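You operate a simulated robot arm through the tools that you are given. There is no shell and no other tool. Be economical: measure what you need, move in short steps, check, and stop when the job is done.

Carry out the task below with a simulated robot arm. There is one attempt and no reset: what you move stays moved.

TASK
Push the drawer of the white bench with blue legs shut.
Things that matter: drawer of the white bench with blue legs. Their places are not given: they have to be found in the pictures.

It is judged by the outcome, as a careful person would: the job done as asked, and still so three seconds after it is handed in. It fails if anything else is knocked over, pushed out of place, dropped, spilled or broken.

THE ROBOT
A 6-joint arm with a two-finger parallel gripper, fixed in place. Base frame: the origin is at the foot of the arm, x ahead of it, y to its left, z up. Lengths are in mm, angles in rad, forces in N, time in s.
With the tool pointing down near the work surface it reaches from about 140 to 600 mm from the base axis. Its first joint turns from -1.152 to 1.152 rad. Payload 2.7 kg.
Tool frame: the origin (TCP) lies between the finger pads and is the grasp point; the fingertips stand 23 mm ahead of it; z points along the fingers, y is the line along which they close. The gripper opens to 94 mm. The fingers are 38 mm wide and 10 mm thick; the gripper's body (54 by 96 mm) begins 39 mm behind the TCP.
Orientation is told as [roll, pitch, yaw] about the base's x, y, z axes, in that order, counted from this pose: with the fingers straight down and closing along the base's y, the tool's x points along the base's -x, its y along +y and its z along -z.

THE INTERFACE
- The arm moves only by the tool step_arm. Its argument "deltas" is a list of rows, each a list of 7 numbers: the shift along the tool's x, y, z in m, then the turn, a rotation vector about the tool's x, y, z in rad, then the closure, from 0 (fully open) to 1 (shut). In form: [[dx, dy, dz, wx, wy, wz, claw], ...]. A call has 1 to 8 rows; each row is the pose to reach, as a shift and turn from the pose commanded when the call began, along the tool's axes at that moment. A row lasts 0.2 s, in which the tool goes at most 50 mm and 0.15 rad; a call with a longer step from one row to the next is refused whole, and so is a gripper value outside its range. A pose out of reach is approached as far as the arm can. The call stops where the force on the tool passes 40 N (or 10 N more than at its start, if that is more) or the arm is blocked; 0.2 s more then pass. The fingers move at their own pace (about 45 mm/s each) and stop on an object; they squeeze with about 41 N. The grip force told is the motor's: it shows also when the fingers shut on nothing. Time passes only in rows, and 0.2 s behind the last, so rows that repeat a pose let the fingers close. It gives the time, the measured TCP pose, the force on the tool (base axes), the opening and the grip force at its end, in the units of the frame above (readings bear some noise), and new pictures: "show" is both (left out), scene, wrist or none.
- Cameras (640 x 400 px; columns grow to the right, rows downward): "scene" is fixed at [51.2, -423, 1392.3]; the picture's right is [0.93, -0.38, 0.00], its down [-0.25, -0.63, -0.73] and it looks along [0.28, 0.68, -0.68] (base axes); focal length 345 px, centre (320, 200). "wrist" rides on the gripper at [-39, 0, -44] in the tool frame; the picture's right is [0.00, -1.00, 0.00], its down [0.97, 0.00, -0.24] and it looks along [0.24, 0.00, 0.97] (tool axes); focal length 218 px, centre (320, 200).
- measure_at(camera, pixels): for up to 12 pixels [column, row] of the newest picture of that camera ("zoom" is the newest enlarged one), the place [x, y, z] in the base frame of the surface seen there, good to about 3 mm. No time passes.
- zoom(camera, box): a new picture of the part [left, top, right, bottom] of that camera's present view, enlarged. No time passes.
- close_job(): hands the job in; it is judged then, once.

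Work in short steps. Measure before you move; look again where a grasp or a placing could have gone wrong, and mend it. You have 60 turns and 100 pictures in all, the two below and enlarged ones among them. Open the gripper and draw the arm clear of the work before you hand the job in, unless the task says otherwise; then end with one line.

The tools are called after "Request:" as a command line: name --pt "numbers of a row" for each row, then --argument value for the rest, lists and objects as JSON in quotes. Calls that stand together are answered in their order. step_arm: Moves the arm, as the interface text tells. Its arguments: {"type":"object","properties":{"deltas":{"type":"array","items":{"type":"array","items":{"type":"number"}}},"show":{"type":"string","enum":["both","scene","wrist","none"]}},"required":["deltas"]} The other tools are called the same way: measure_at (camera, pixels) gives the place of the surface under pixels of a picture; zoom (camera, box) takes an enlarged picture of a part of a camera's view; close_job () hands the job in.

At the start:

```text
time: 0.0
eef_pos: [325.0, 121.4, 927.8]
orientation: [0.002, 0.0, 0.001]
contact_force: [-0.1, 0.8, -0.5]
grip_width: 94.1
finger_force: 0.3
```

scene: 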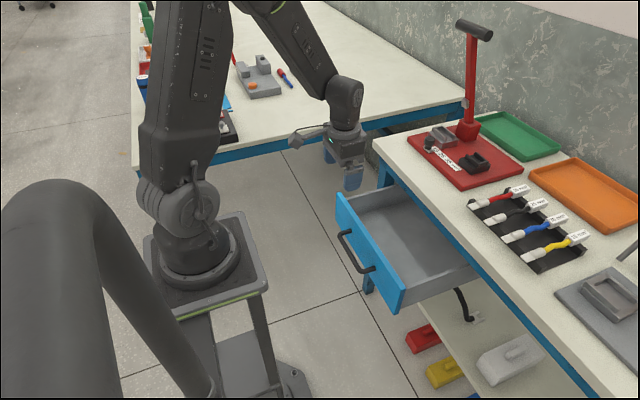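
wrist: 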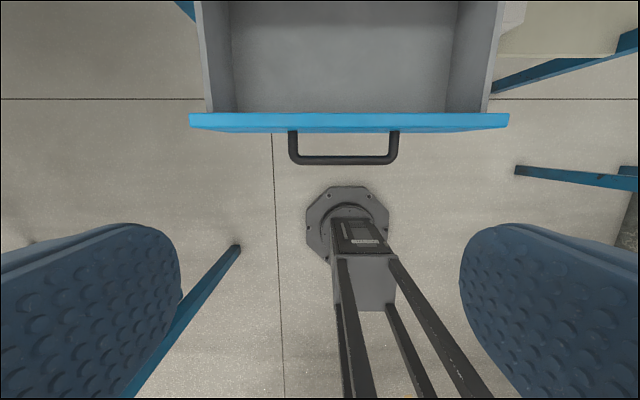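

The scene shows the open drawer (blue front around (370,250), handle at (355,250)). I'll measure the front, handle and bench edge.

Request:
measure_at --camera "scene" --pixels '[[338, 196], [403, 288], [342, 235], [368, 270], [370, 245], [353, 252], [374, 148], [480, 262], [395, 308], [340, 215], [420, 230], [378, 190]]'

Request:
measure_at --camera "wrist" --pixels '[[195, 122], [505, 122], [350, 123], [345, 160], [350, 60], [293, 140], [395, 140], [215, 50], [480, 50]]'

```text
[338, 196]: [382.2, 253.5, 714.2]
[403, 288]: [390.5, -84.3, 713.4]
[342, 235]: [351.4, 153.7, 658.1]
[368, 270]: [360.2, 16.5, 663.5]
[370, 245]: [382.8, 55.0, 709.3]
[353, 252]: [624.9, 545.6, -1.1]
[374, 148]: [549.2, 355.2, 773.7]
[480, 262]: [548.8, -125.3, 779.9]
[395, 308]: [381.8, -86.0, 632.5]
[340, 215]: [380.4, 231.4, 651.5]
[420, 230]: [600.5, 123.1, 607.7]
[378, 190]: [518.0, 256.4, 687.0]
```

```text
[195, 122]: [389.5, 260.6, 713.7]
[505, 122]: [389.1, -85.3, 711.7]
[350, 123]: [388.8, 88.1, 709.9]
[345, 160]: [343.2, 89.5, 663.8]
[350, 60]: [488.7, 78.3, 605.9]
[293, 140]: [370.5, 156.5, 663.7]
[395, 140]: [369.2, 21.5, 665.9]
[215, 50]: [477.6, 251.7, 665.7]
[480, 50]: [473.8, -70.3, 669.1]
```

The drawer front's outer face is at x≈381, spanning y −86..260 and z 630..714. The handle bar is at x≈343, z≈664, and the bench edge is at x≈549. I'll close the fingers and tilt them forward up here, then push on the panel above the handle.

Request:
step_arm --pt "0 0 0 0 -0.15 0 1" --pt "0 0 0 0 -0.3 0 1" --pt "0 0 0 0 -0.45 0 1" --pt "0 0 0 0 -0.6 0 1" --pt "0 0 0 0 -0.75 0 1" --pt "0 0 0 0 -0.9 0 1" --pt "0 0 0 0 -0.9 0 1" --show "scene"

```text
time: 1.6
eef_pos: [356.3, 136.5, 927.3]
orientation: [-0.008, -0.898, 0.009]
contact_force: [-0.3, 0.3, -0.1]
grip_width: 0.0
finger_force: 40.6
out of reach, approached as far as the arm can: row 3, 4, 5, 6, 7
```

scene: 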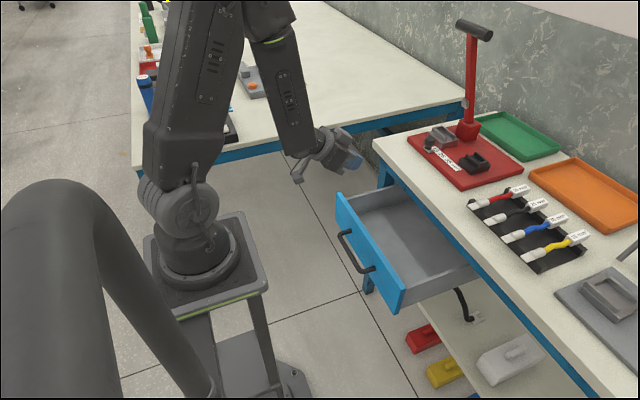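

The tool couldn't hold x=325 at this tilt and height; it ended at x=356, still above the drawer. I'll lower it to about z=810, clear of the drawer, and see whether reach improves.

Request:
step_arm --pt "0.03 0 0.024 0 0 0 1" --pt "0.06 0 0.048 0 0 0 1" --pt "0.092 0 0.073 0 0 0 1" --pt "0.092 0 0.073 0 0 0 1" --show "none"

```text
time: 2.6
eef_pos: [399.4, 162.8, 852.8]
orientation: [-0.081, -0.881, 0.057]
contact_force: [0.4, -0.3, 0.2]
grip_width: 0.0
finger_force: 41.0
out of reach, approached as far as the arm can: row 1, 2, 3, 4
```

Lower is worse at this tilt, so I'll reduce the tilt to about 0.3 while still above the drawer.

Request:
step_arm --pt "0 0 0 0 0.15 0 1" --pt "0 0 0 0 0.3 0 1" --pt "0 0 0 0 0.45 0 1" --pt "0 0 0 0 0.6 0 1" --pt "0 0 0 0 0.6 0 1" --show "none"

```text
time: 3.8
eef_pos: [398.0, 158.4, 854.7]
orientation: [-0.06, -0.304, 0.01]
contact_force: [-0.6, 0.6, 0.6]
grip_width: 0.2
finger_force: 40.9
```

Now I'll move back to x≈310, y≈88, staying high.

Request:
step_arm --pt "0.03 -0.024 -0.009 -0.02 0 0 1" --pt "0.06 -0.048 -0.018 -0.04 0 0 1" --pt "0.086 -0.07 -0.027 -0.06 0 0 1" --pt "0.086 -0.07 -0.027 -0.06 0 0 1" --show "none"

```text
time: 4.8
eef_pos: [305.6, 85.1, 860.3]
orientation: [0.005, -0.282, 0.007]
contact_force: [-0.3, 0.1, 0.0]
grip_width: 0.0
finger_force: 41.5
```

At y=85, x=306 with a tilt of 0.28. I'll lower to z≈718 in front of the panel; the tips will be at z≈700, above the handle.

Request:
step_arm --pt "0.01 0 0.034 0 0 0 1" --pt "0.02 0 0.068 0 0 0 1" --pt "0.03 0 0.102 0 0 0 1" --pt "0.039 0 0.136 0 0 0 1" --pt "0.039 0 0.136 0 0 0 1" --show "both"

```text
time: 6.0
eef_pos: [331.5, 88.1, 728.9]
orientation: [-0.052, -0.266, 0.025]
contact_force: [0.5, 0.1, -0.8]
grip_width: 0.0
finger_force: 41.2
out of reach, approached as far as the arm can: row 1, 2, 3, 4, 5
```

scene: 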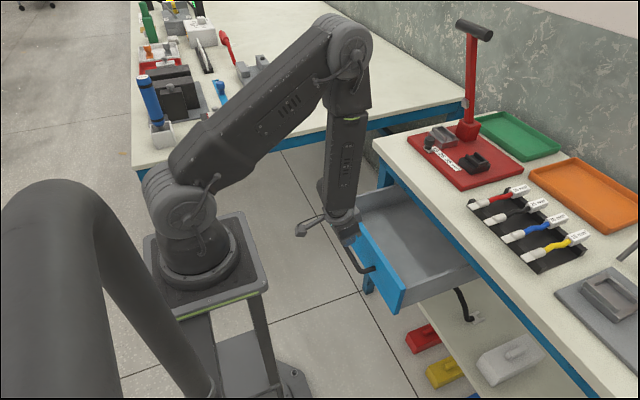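
wrist: 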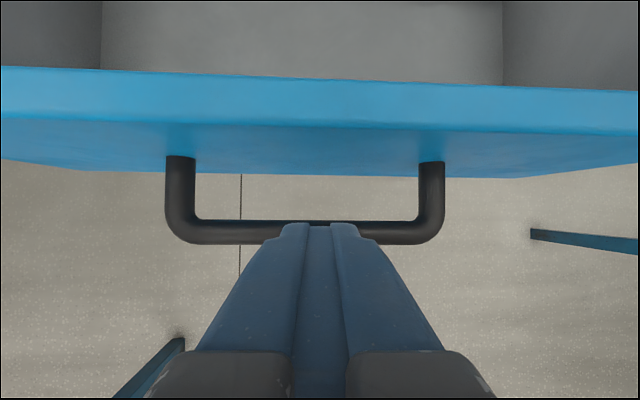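

The tip is above the handle and about 25 mm from the panel. I'll lower about 14 mm, advance into contact, and push gently.

Request:
step_arm --pt "-0.007 0 0.01 -0.02 0 0.01 1" --pt "-0.0137 0 0.0182 -0.05 0 0.02 1" --pt "-0.023 0 0.0208 -0.05 0 0.02 1" --pt "-0.033 0 0.0234 -0.05 0 0.02 1" --pt "-0.043 0 0.026 -0.05 0 0.02 1" --pt "-0.052 0 0.0287 -0.05 0 0.02 1" --show "both"

```text
time: 7.4
eef_pos: [390.2, 98.9, 722.8]
orientation: [-0.007, -0.264, 0.0]
contact_force: [-0.1, 0.4, -0.4]
grip_width: 0.0
finger_force: 41.3
out of reach, approached as far as the arm can: row 1, 2, 3, 4, 5, 6
```

scene: 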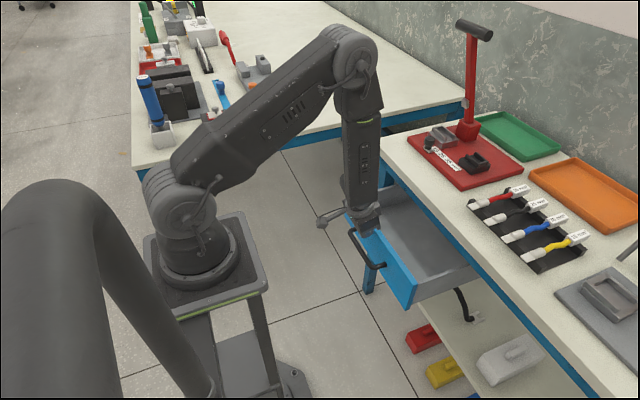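
wrist: 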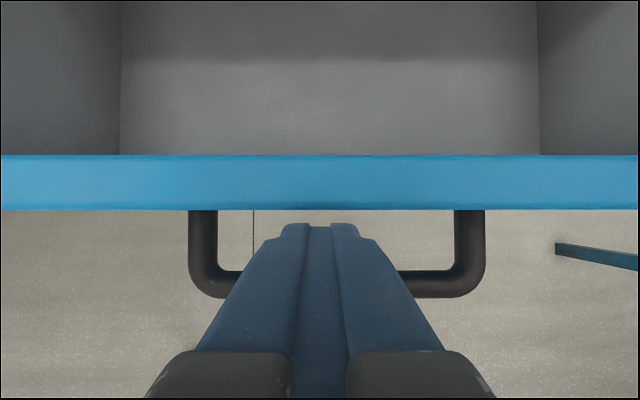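

The drawer is moving. I'll check where the panel is now.

Request:
measure_at --camera "wrist" --pixels '[[320, 205], [320, 160], [270, 290], [318, 226], [100, 205], [540, 205]]'

```text
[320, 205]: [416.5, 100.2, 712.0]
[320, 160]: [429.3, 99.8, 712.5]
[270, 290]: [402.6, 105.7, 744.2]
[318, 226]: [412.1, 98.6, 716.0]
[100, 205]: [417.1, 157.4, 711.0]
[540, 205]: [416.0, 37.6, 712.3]
```

The panel face is at x≈416, so it has moved 35 mm. I'll push another ~50 mm and drop slightly for more margin.

Request:
step_arm --pt "-0.0055 0 0.0055 0 0 0 1" --pt "-0.0135 0 0.0101 0 0 0 1" --pt "-0.023 0 0.0128 0 0 0 1" --pt "-0.033 0 0.0155 0 0 0 1" --pt "-0.042 0 0.018 0 0 0 1" --pt "-0.0461 0 0.0209 0 0 0 1" --show "both"

```text
time: 8.8
eef_pos: [442.5, 101.1, 712.7]
orientation: [0.004, -0.266, 0.004]
contact_force: [-0.7, 0.1, 0.1]
grip_width: 0.0
finger_force: 41.2
```

scene: 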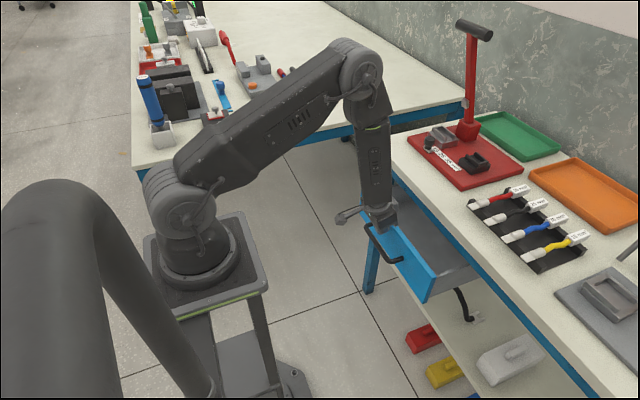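
wrist: 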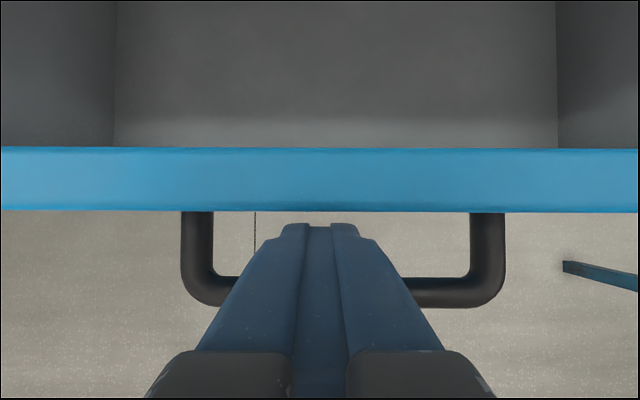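

I need more tilt so the wrist clears the bench top at z≈777. I'll tilt another 0.5 rad, with a small shift to keep the tip at the panel.

Request:
step_arm --pt "0.007 0 0 0 -0.12 0 1" --pt "0.007 0 0.002 0 -0.25 0 1" --pt "0.007 0 0.004 0 -0.38 0 1" --pt "0.007 0 0.0064 0 -0.5 0 1" --pt "0.007 0 0.0064 0 -0.5 0 1" --show "both"

```text
time: 10.0
eef_pos: [465.7, 106.9, 715.0]
orientation: [-0.1, -0.749, 0.074]
contact_force: [0.5, 0.1, -0.7]
grip_width: 0.0
finger_force: 41.2
out of reach, approached as far as the arm can: row 1, 2, 3, 4, 5
```

scene: 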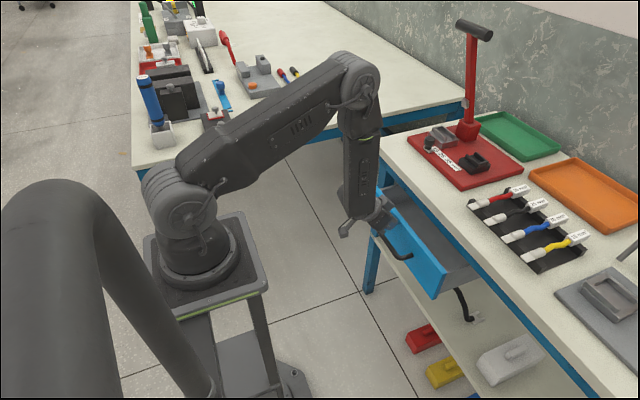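
wrist: 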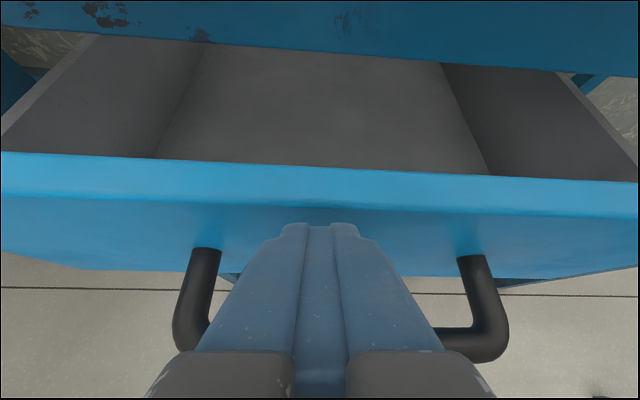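

The tip is high, close to the panel's top edge. I'll measure the panel and the rail above it.

Request:
measure_at --camera "wrist" --pixels '[[320, 200], [320, 172], [320, 215], [320, 30], [320, 65], [320, 5], [100, 195], [540, 210]]'

```text
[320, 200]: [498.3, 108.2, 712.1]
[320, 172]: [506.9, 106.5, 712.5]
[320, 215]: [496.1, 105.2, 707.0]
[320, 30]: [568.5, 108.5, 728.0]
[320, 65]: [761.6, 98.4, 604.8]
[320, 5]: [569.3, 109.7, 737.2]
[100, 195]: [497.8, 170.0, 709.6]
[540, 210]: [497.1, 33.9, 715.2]
```

The panel face is at x≈498 and the rail face at x≈569. I'll lower the tip about 12 mm, straighten it, then push another ~40 mm.

Request:
step_arm --pt "0.011 0 0.006 -0.025 0 0.027 1" --pt "0.011 0 0.006 -0.05 0 0.054 1" --pt "0.004 0 0.0125 -0.05 0 0.054 1" --pt "-0.003 0 0.019 -0.05 0 0.054 1" --pt "-0.01 0 0.0255 -0.05 0 0.054 1" --pt "-0.018 0 0.033 -0.05 0 0.054 1" --show "both"

```text
time: 11.4
eef_pos: [503.8, 113.3, 709.1]
orientation: [-0.059, -0.74, 0.037]
contact_force: [-0.3, -0.1, -0.4]
grip_width: 0.0
finger_force: 40.3
out of reach, approached as far as the arm can: row 1, 2, 3, 4, 5, 6
```

scene: 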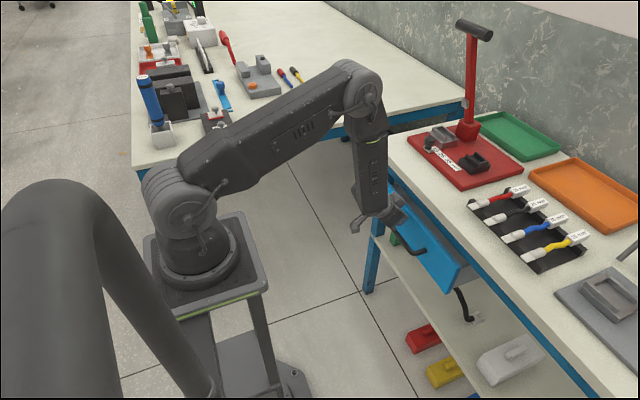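
wrist: 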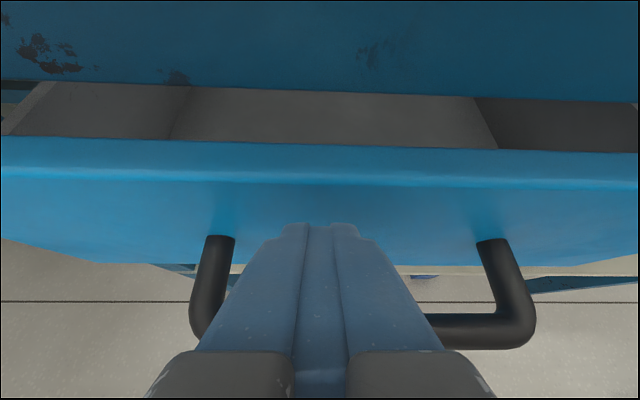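

About 20–36 mm remain. I'll back off slightly, lower, and tilt another 0.25 rad so the wrist stays clear of the bench edge, then continue.

Request:
step_arm --pt "0.0125 0 0.003 -0.03 -0.12 0.02 1" --pt "0.0125 0 0.006 -0.03 -0.25 0.02 1" --pt "0.0125 0 0.006 -0.03 -0.25 0.02 1" --show "wrist"

```text
time: 11.9
eef_pos: [524.2, 122.4, 703.1]
orientation: [-0.08, -0.87, 0.07]
contact_force: [-3.8, 0.4, -0.2]
grip_width: 0.0
finger_force: 40.3
stopped in row 2: the force on the tool passed its limit (the readings are from after the stop); the commanded pose is now the measured one
out of reach, approached as far as the arm can: row 1, 2
```

wrist: 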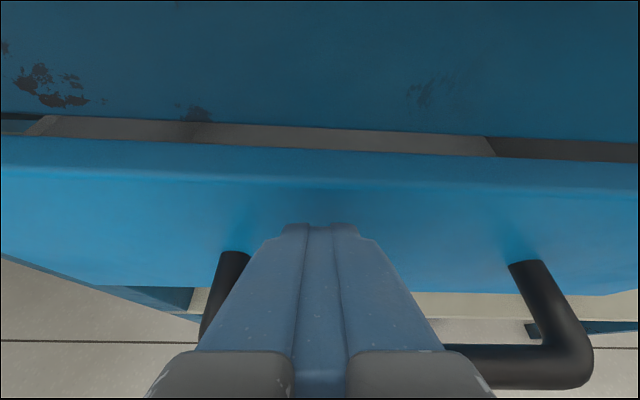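

The force limit tripped at TCP x=524. I'll measure the panel and rail to see whether the drawer is at its stop.

Request:
measure_at --camera "wrist" --pixels '[[320, 180], [320, 156], [320, 128], [320, 100], [320, 142], [100, 170], [560, 190], [320, 10]]'

Request:
zoom --camera "scene" --box '[320, 130, 520, 330]'

```text
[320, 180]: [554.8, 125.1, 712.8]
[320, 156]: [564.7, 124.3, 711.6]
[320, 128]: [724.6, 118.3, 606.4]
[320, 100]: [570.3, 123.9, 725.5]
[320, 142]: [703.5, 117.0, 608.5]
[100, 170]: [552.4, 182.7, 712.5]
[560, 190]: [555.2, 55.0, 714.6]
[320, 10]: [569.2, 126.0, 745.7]
```

```text
2.00 times, centred on (420, 230) of scene
```

zoom: 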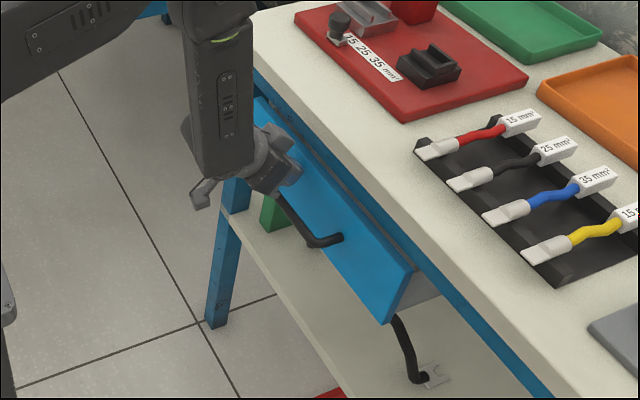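

The panel face is at x≈554 and its back at ≈566, with the rail at ≈569, so it's nearly or fully shut. I'll push gently a bit more to find the real stop.

Request:
step_arm --pt "-0.001 0 0.003 0 0 0 1" --pt "-0.002 0 0.005 0 0 0 1" --pt "-0.004 0 0.007 0 0 0 1" --pt "-0.006 0 0.01 0 0 0 1" --pt "-0.008 0 0.012 0 0 0 1" --pt "-0.01 0 0.014 0 0 0 1" --show "wrist"

```text
time: 12.5
eef_pos: [523.0, 123.7, 696.9]
orientation: [-0.082, -0.858, 0.076]
contact_force: [-4.6, -1.0, 2.1]
grip_width: 0.0
finger_force: 41.2
stopped in row 2: the force on the tool passed its limit (the readings are from after the stop); the commanded pose is now the measured one
```

wrist: 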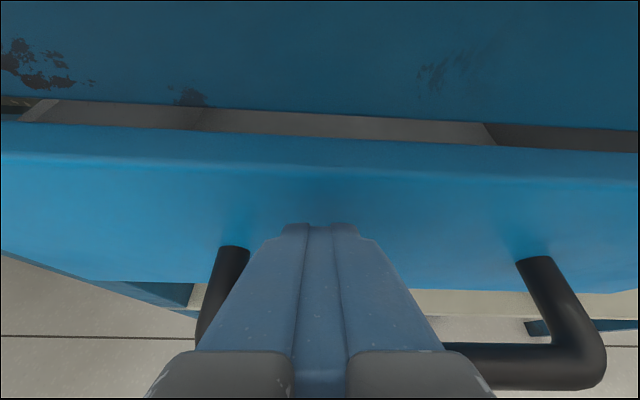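

It stopped firmly right away. I'll back off, then examine the drawer and bench edge.

Request:
step_arm --pt "0.005 0 -0.012 0 0 0 1" --pt "0.012 0 -0.03 0 0 0 1" --pt "0.02 0 -0.055 0 0 0 1" --pt "0.02 0 -0.085 0 0 0 1" --pt "0.02 0 -0.085 0 0 0 1" --show "both"

```text
time: 13.7
eef_pos: [459.7, 130.5, 744.9]
orientation: [-0.126, -0.852, 0.108]
contact_force: [-0.3, -0.5, -0.3]
grip_width: 0.2
finger_force: 41.6
out of reach, approached as far as the arm can: row 2, 3, 4, 5
```

scene: 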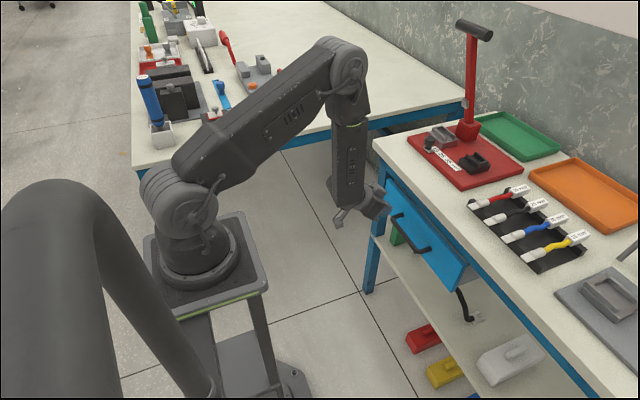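
wrist: 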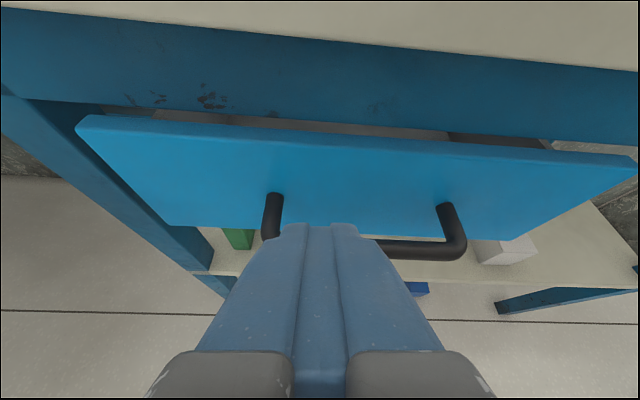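

Request:
zoom --camera "wrist" --box '[60, 60, 640, 280]'

Request:
measure_at --camera "wrist" --pixels '[[300, 150], [300, 136], [300, 105], [520, 170], [130, 140], [300, 60], [70, 110], [300, 20], [610, 195], [140, 225]]'

```text
1.10 times, centred on (350, 170) of wrist
```

zoom: 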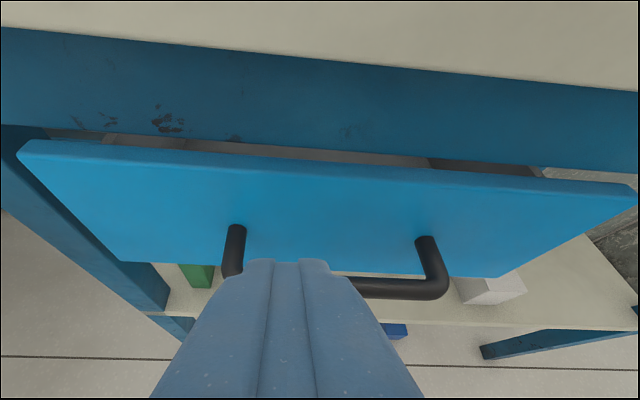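

```text
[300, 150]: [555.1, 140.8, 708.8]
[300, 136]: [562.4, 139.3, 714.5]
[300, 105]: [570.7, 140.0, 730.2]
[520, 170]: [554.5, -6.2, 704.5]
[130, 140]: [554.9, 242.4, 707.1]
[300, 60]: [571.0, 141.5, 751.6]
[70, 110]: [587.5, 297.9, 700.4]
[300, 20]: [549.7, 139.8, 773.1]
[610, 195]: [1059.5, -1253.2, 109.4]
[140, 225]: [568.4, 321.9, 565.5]
```

The panel face is at x=555 evenly along its width, and its back is about at the rail face (570). I'll look closer from the scene camera for any gap or obstruction.

Request:
zoom --camera "scene" --box '[370, 160, 510, 340]'

```text
2.22 times, centred on (440, 250) of scene
```

zoom: 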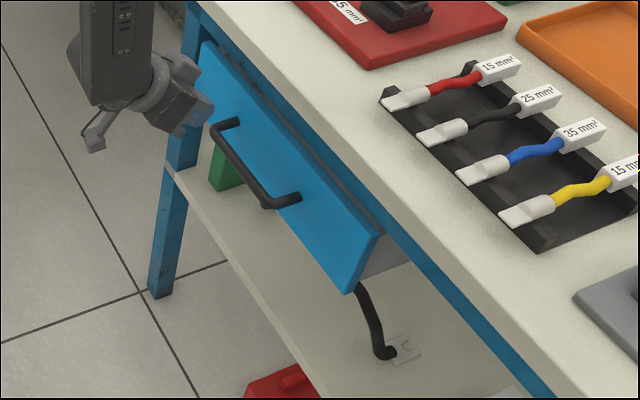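

Request:
measure_at --camera "zoom" --pixels '[[378, 234], [370, 222], [385, 262], [405, 258], [375, 320], [365, 290], [300, 150], [390, 235], [340, 185], [320, 150]]'

```text
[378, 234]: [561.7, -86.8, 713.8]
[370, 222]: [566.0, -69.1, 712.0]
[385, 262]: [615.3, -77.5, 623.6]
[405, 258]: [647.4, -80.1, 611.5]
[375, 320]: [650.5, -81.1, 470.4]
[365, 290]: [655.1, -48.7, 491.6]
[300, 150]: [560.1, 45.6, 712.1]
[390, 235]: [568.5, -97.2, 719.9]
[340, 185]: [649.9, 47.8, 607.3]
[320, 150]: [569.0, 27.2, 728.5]
```

The panel's back (~567–568) sits against the rail face (~569), level across its width. Two pushes hit a hard stop with the panel unmoved, and nothing is in the way, so the drawer is shut. I'll lift clear, then open the gripper.

Request:
step_arm --pt "-0.02 0 -0.025 0 0 0 1" --pt "-0.04 0 -0.05 0 0.1 0 1" --pt "-0.065 0 -0.08 0 0.2 0 1" --pt "-0.09 0 -0.11 0 0.35 0 0.7" --pt "-0.09 0 -0.13 0 0.5 0 0.3" --pt "-0.09 0 -0.15 0 0.6 0 0" --pt "-0.09 0 -0.15 0 0.6 0 0" --pt "-0.09 0 -0.15 0 0.6 0 0" --show "both"

```text
time: 15.5
eef_pos: [405.7, 136.6, 912.0]
orientation: [-0.053, -0.263, 0.024]
contact_force: [0.1, -1.2, -0.8]
grip_width: 94.1
finger_force: 0.1
out of reach, approached as far as the arm can: row 1, 5
```

scene: 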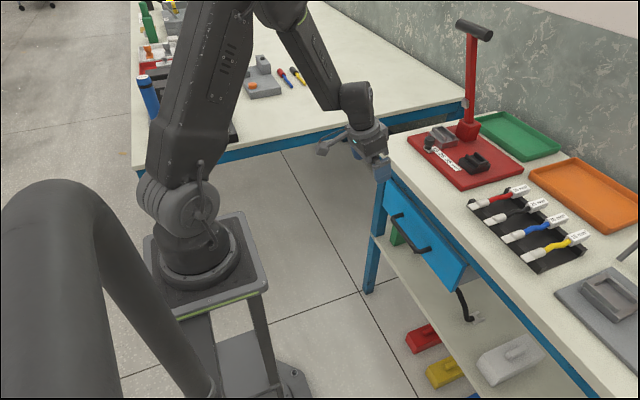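
wrist: 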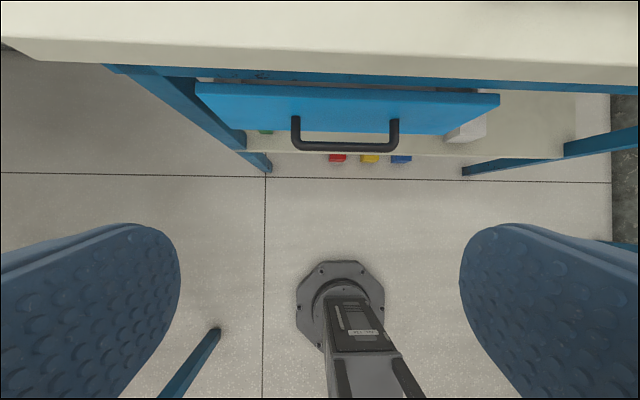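

The arm is clear and the gripper open. One last check that the drawer hasn't rebounded.

Request:
measure_at --camera "wrist" --pixels '[[350, 98], [350, 91], [350, 78], [230, 95], [470, 105]]'

Request:
zoom --camera "wrist" --box '[180, 50, 520, 180]'

```text
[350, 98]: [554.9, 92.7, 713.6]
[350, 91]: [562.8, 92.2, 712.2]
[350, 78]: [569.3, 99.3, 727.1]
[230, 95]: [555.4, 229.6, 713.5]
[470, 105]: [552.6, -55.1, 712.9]
```

```text
1.88 times, centred on (350, 115) of wrist
```

zoom: 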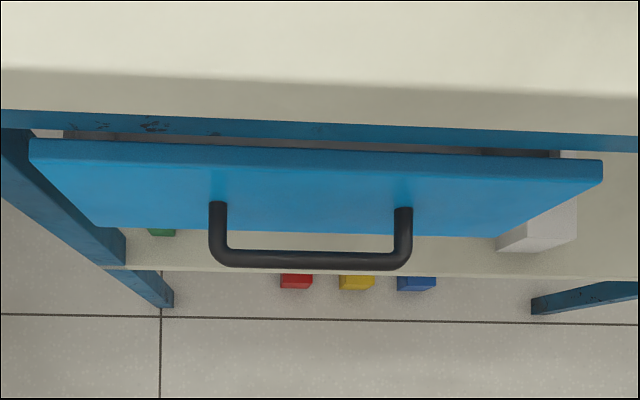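

The panel is still at x≈555 across its width, against its stop, and nothing else has moved. I'm handing the job in.

Request:
close_job

```text
The job is handed in.
```

The drawer of the white bench with blue legs is pushed shut against its stop, with the arm drawn clear, the gripper open, and nothing else seen to have moved.
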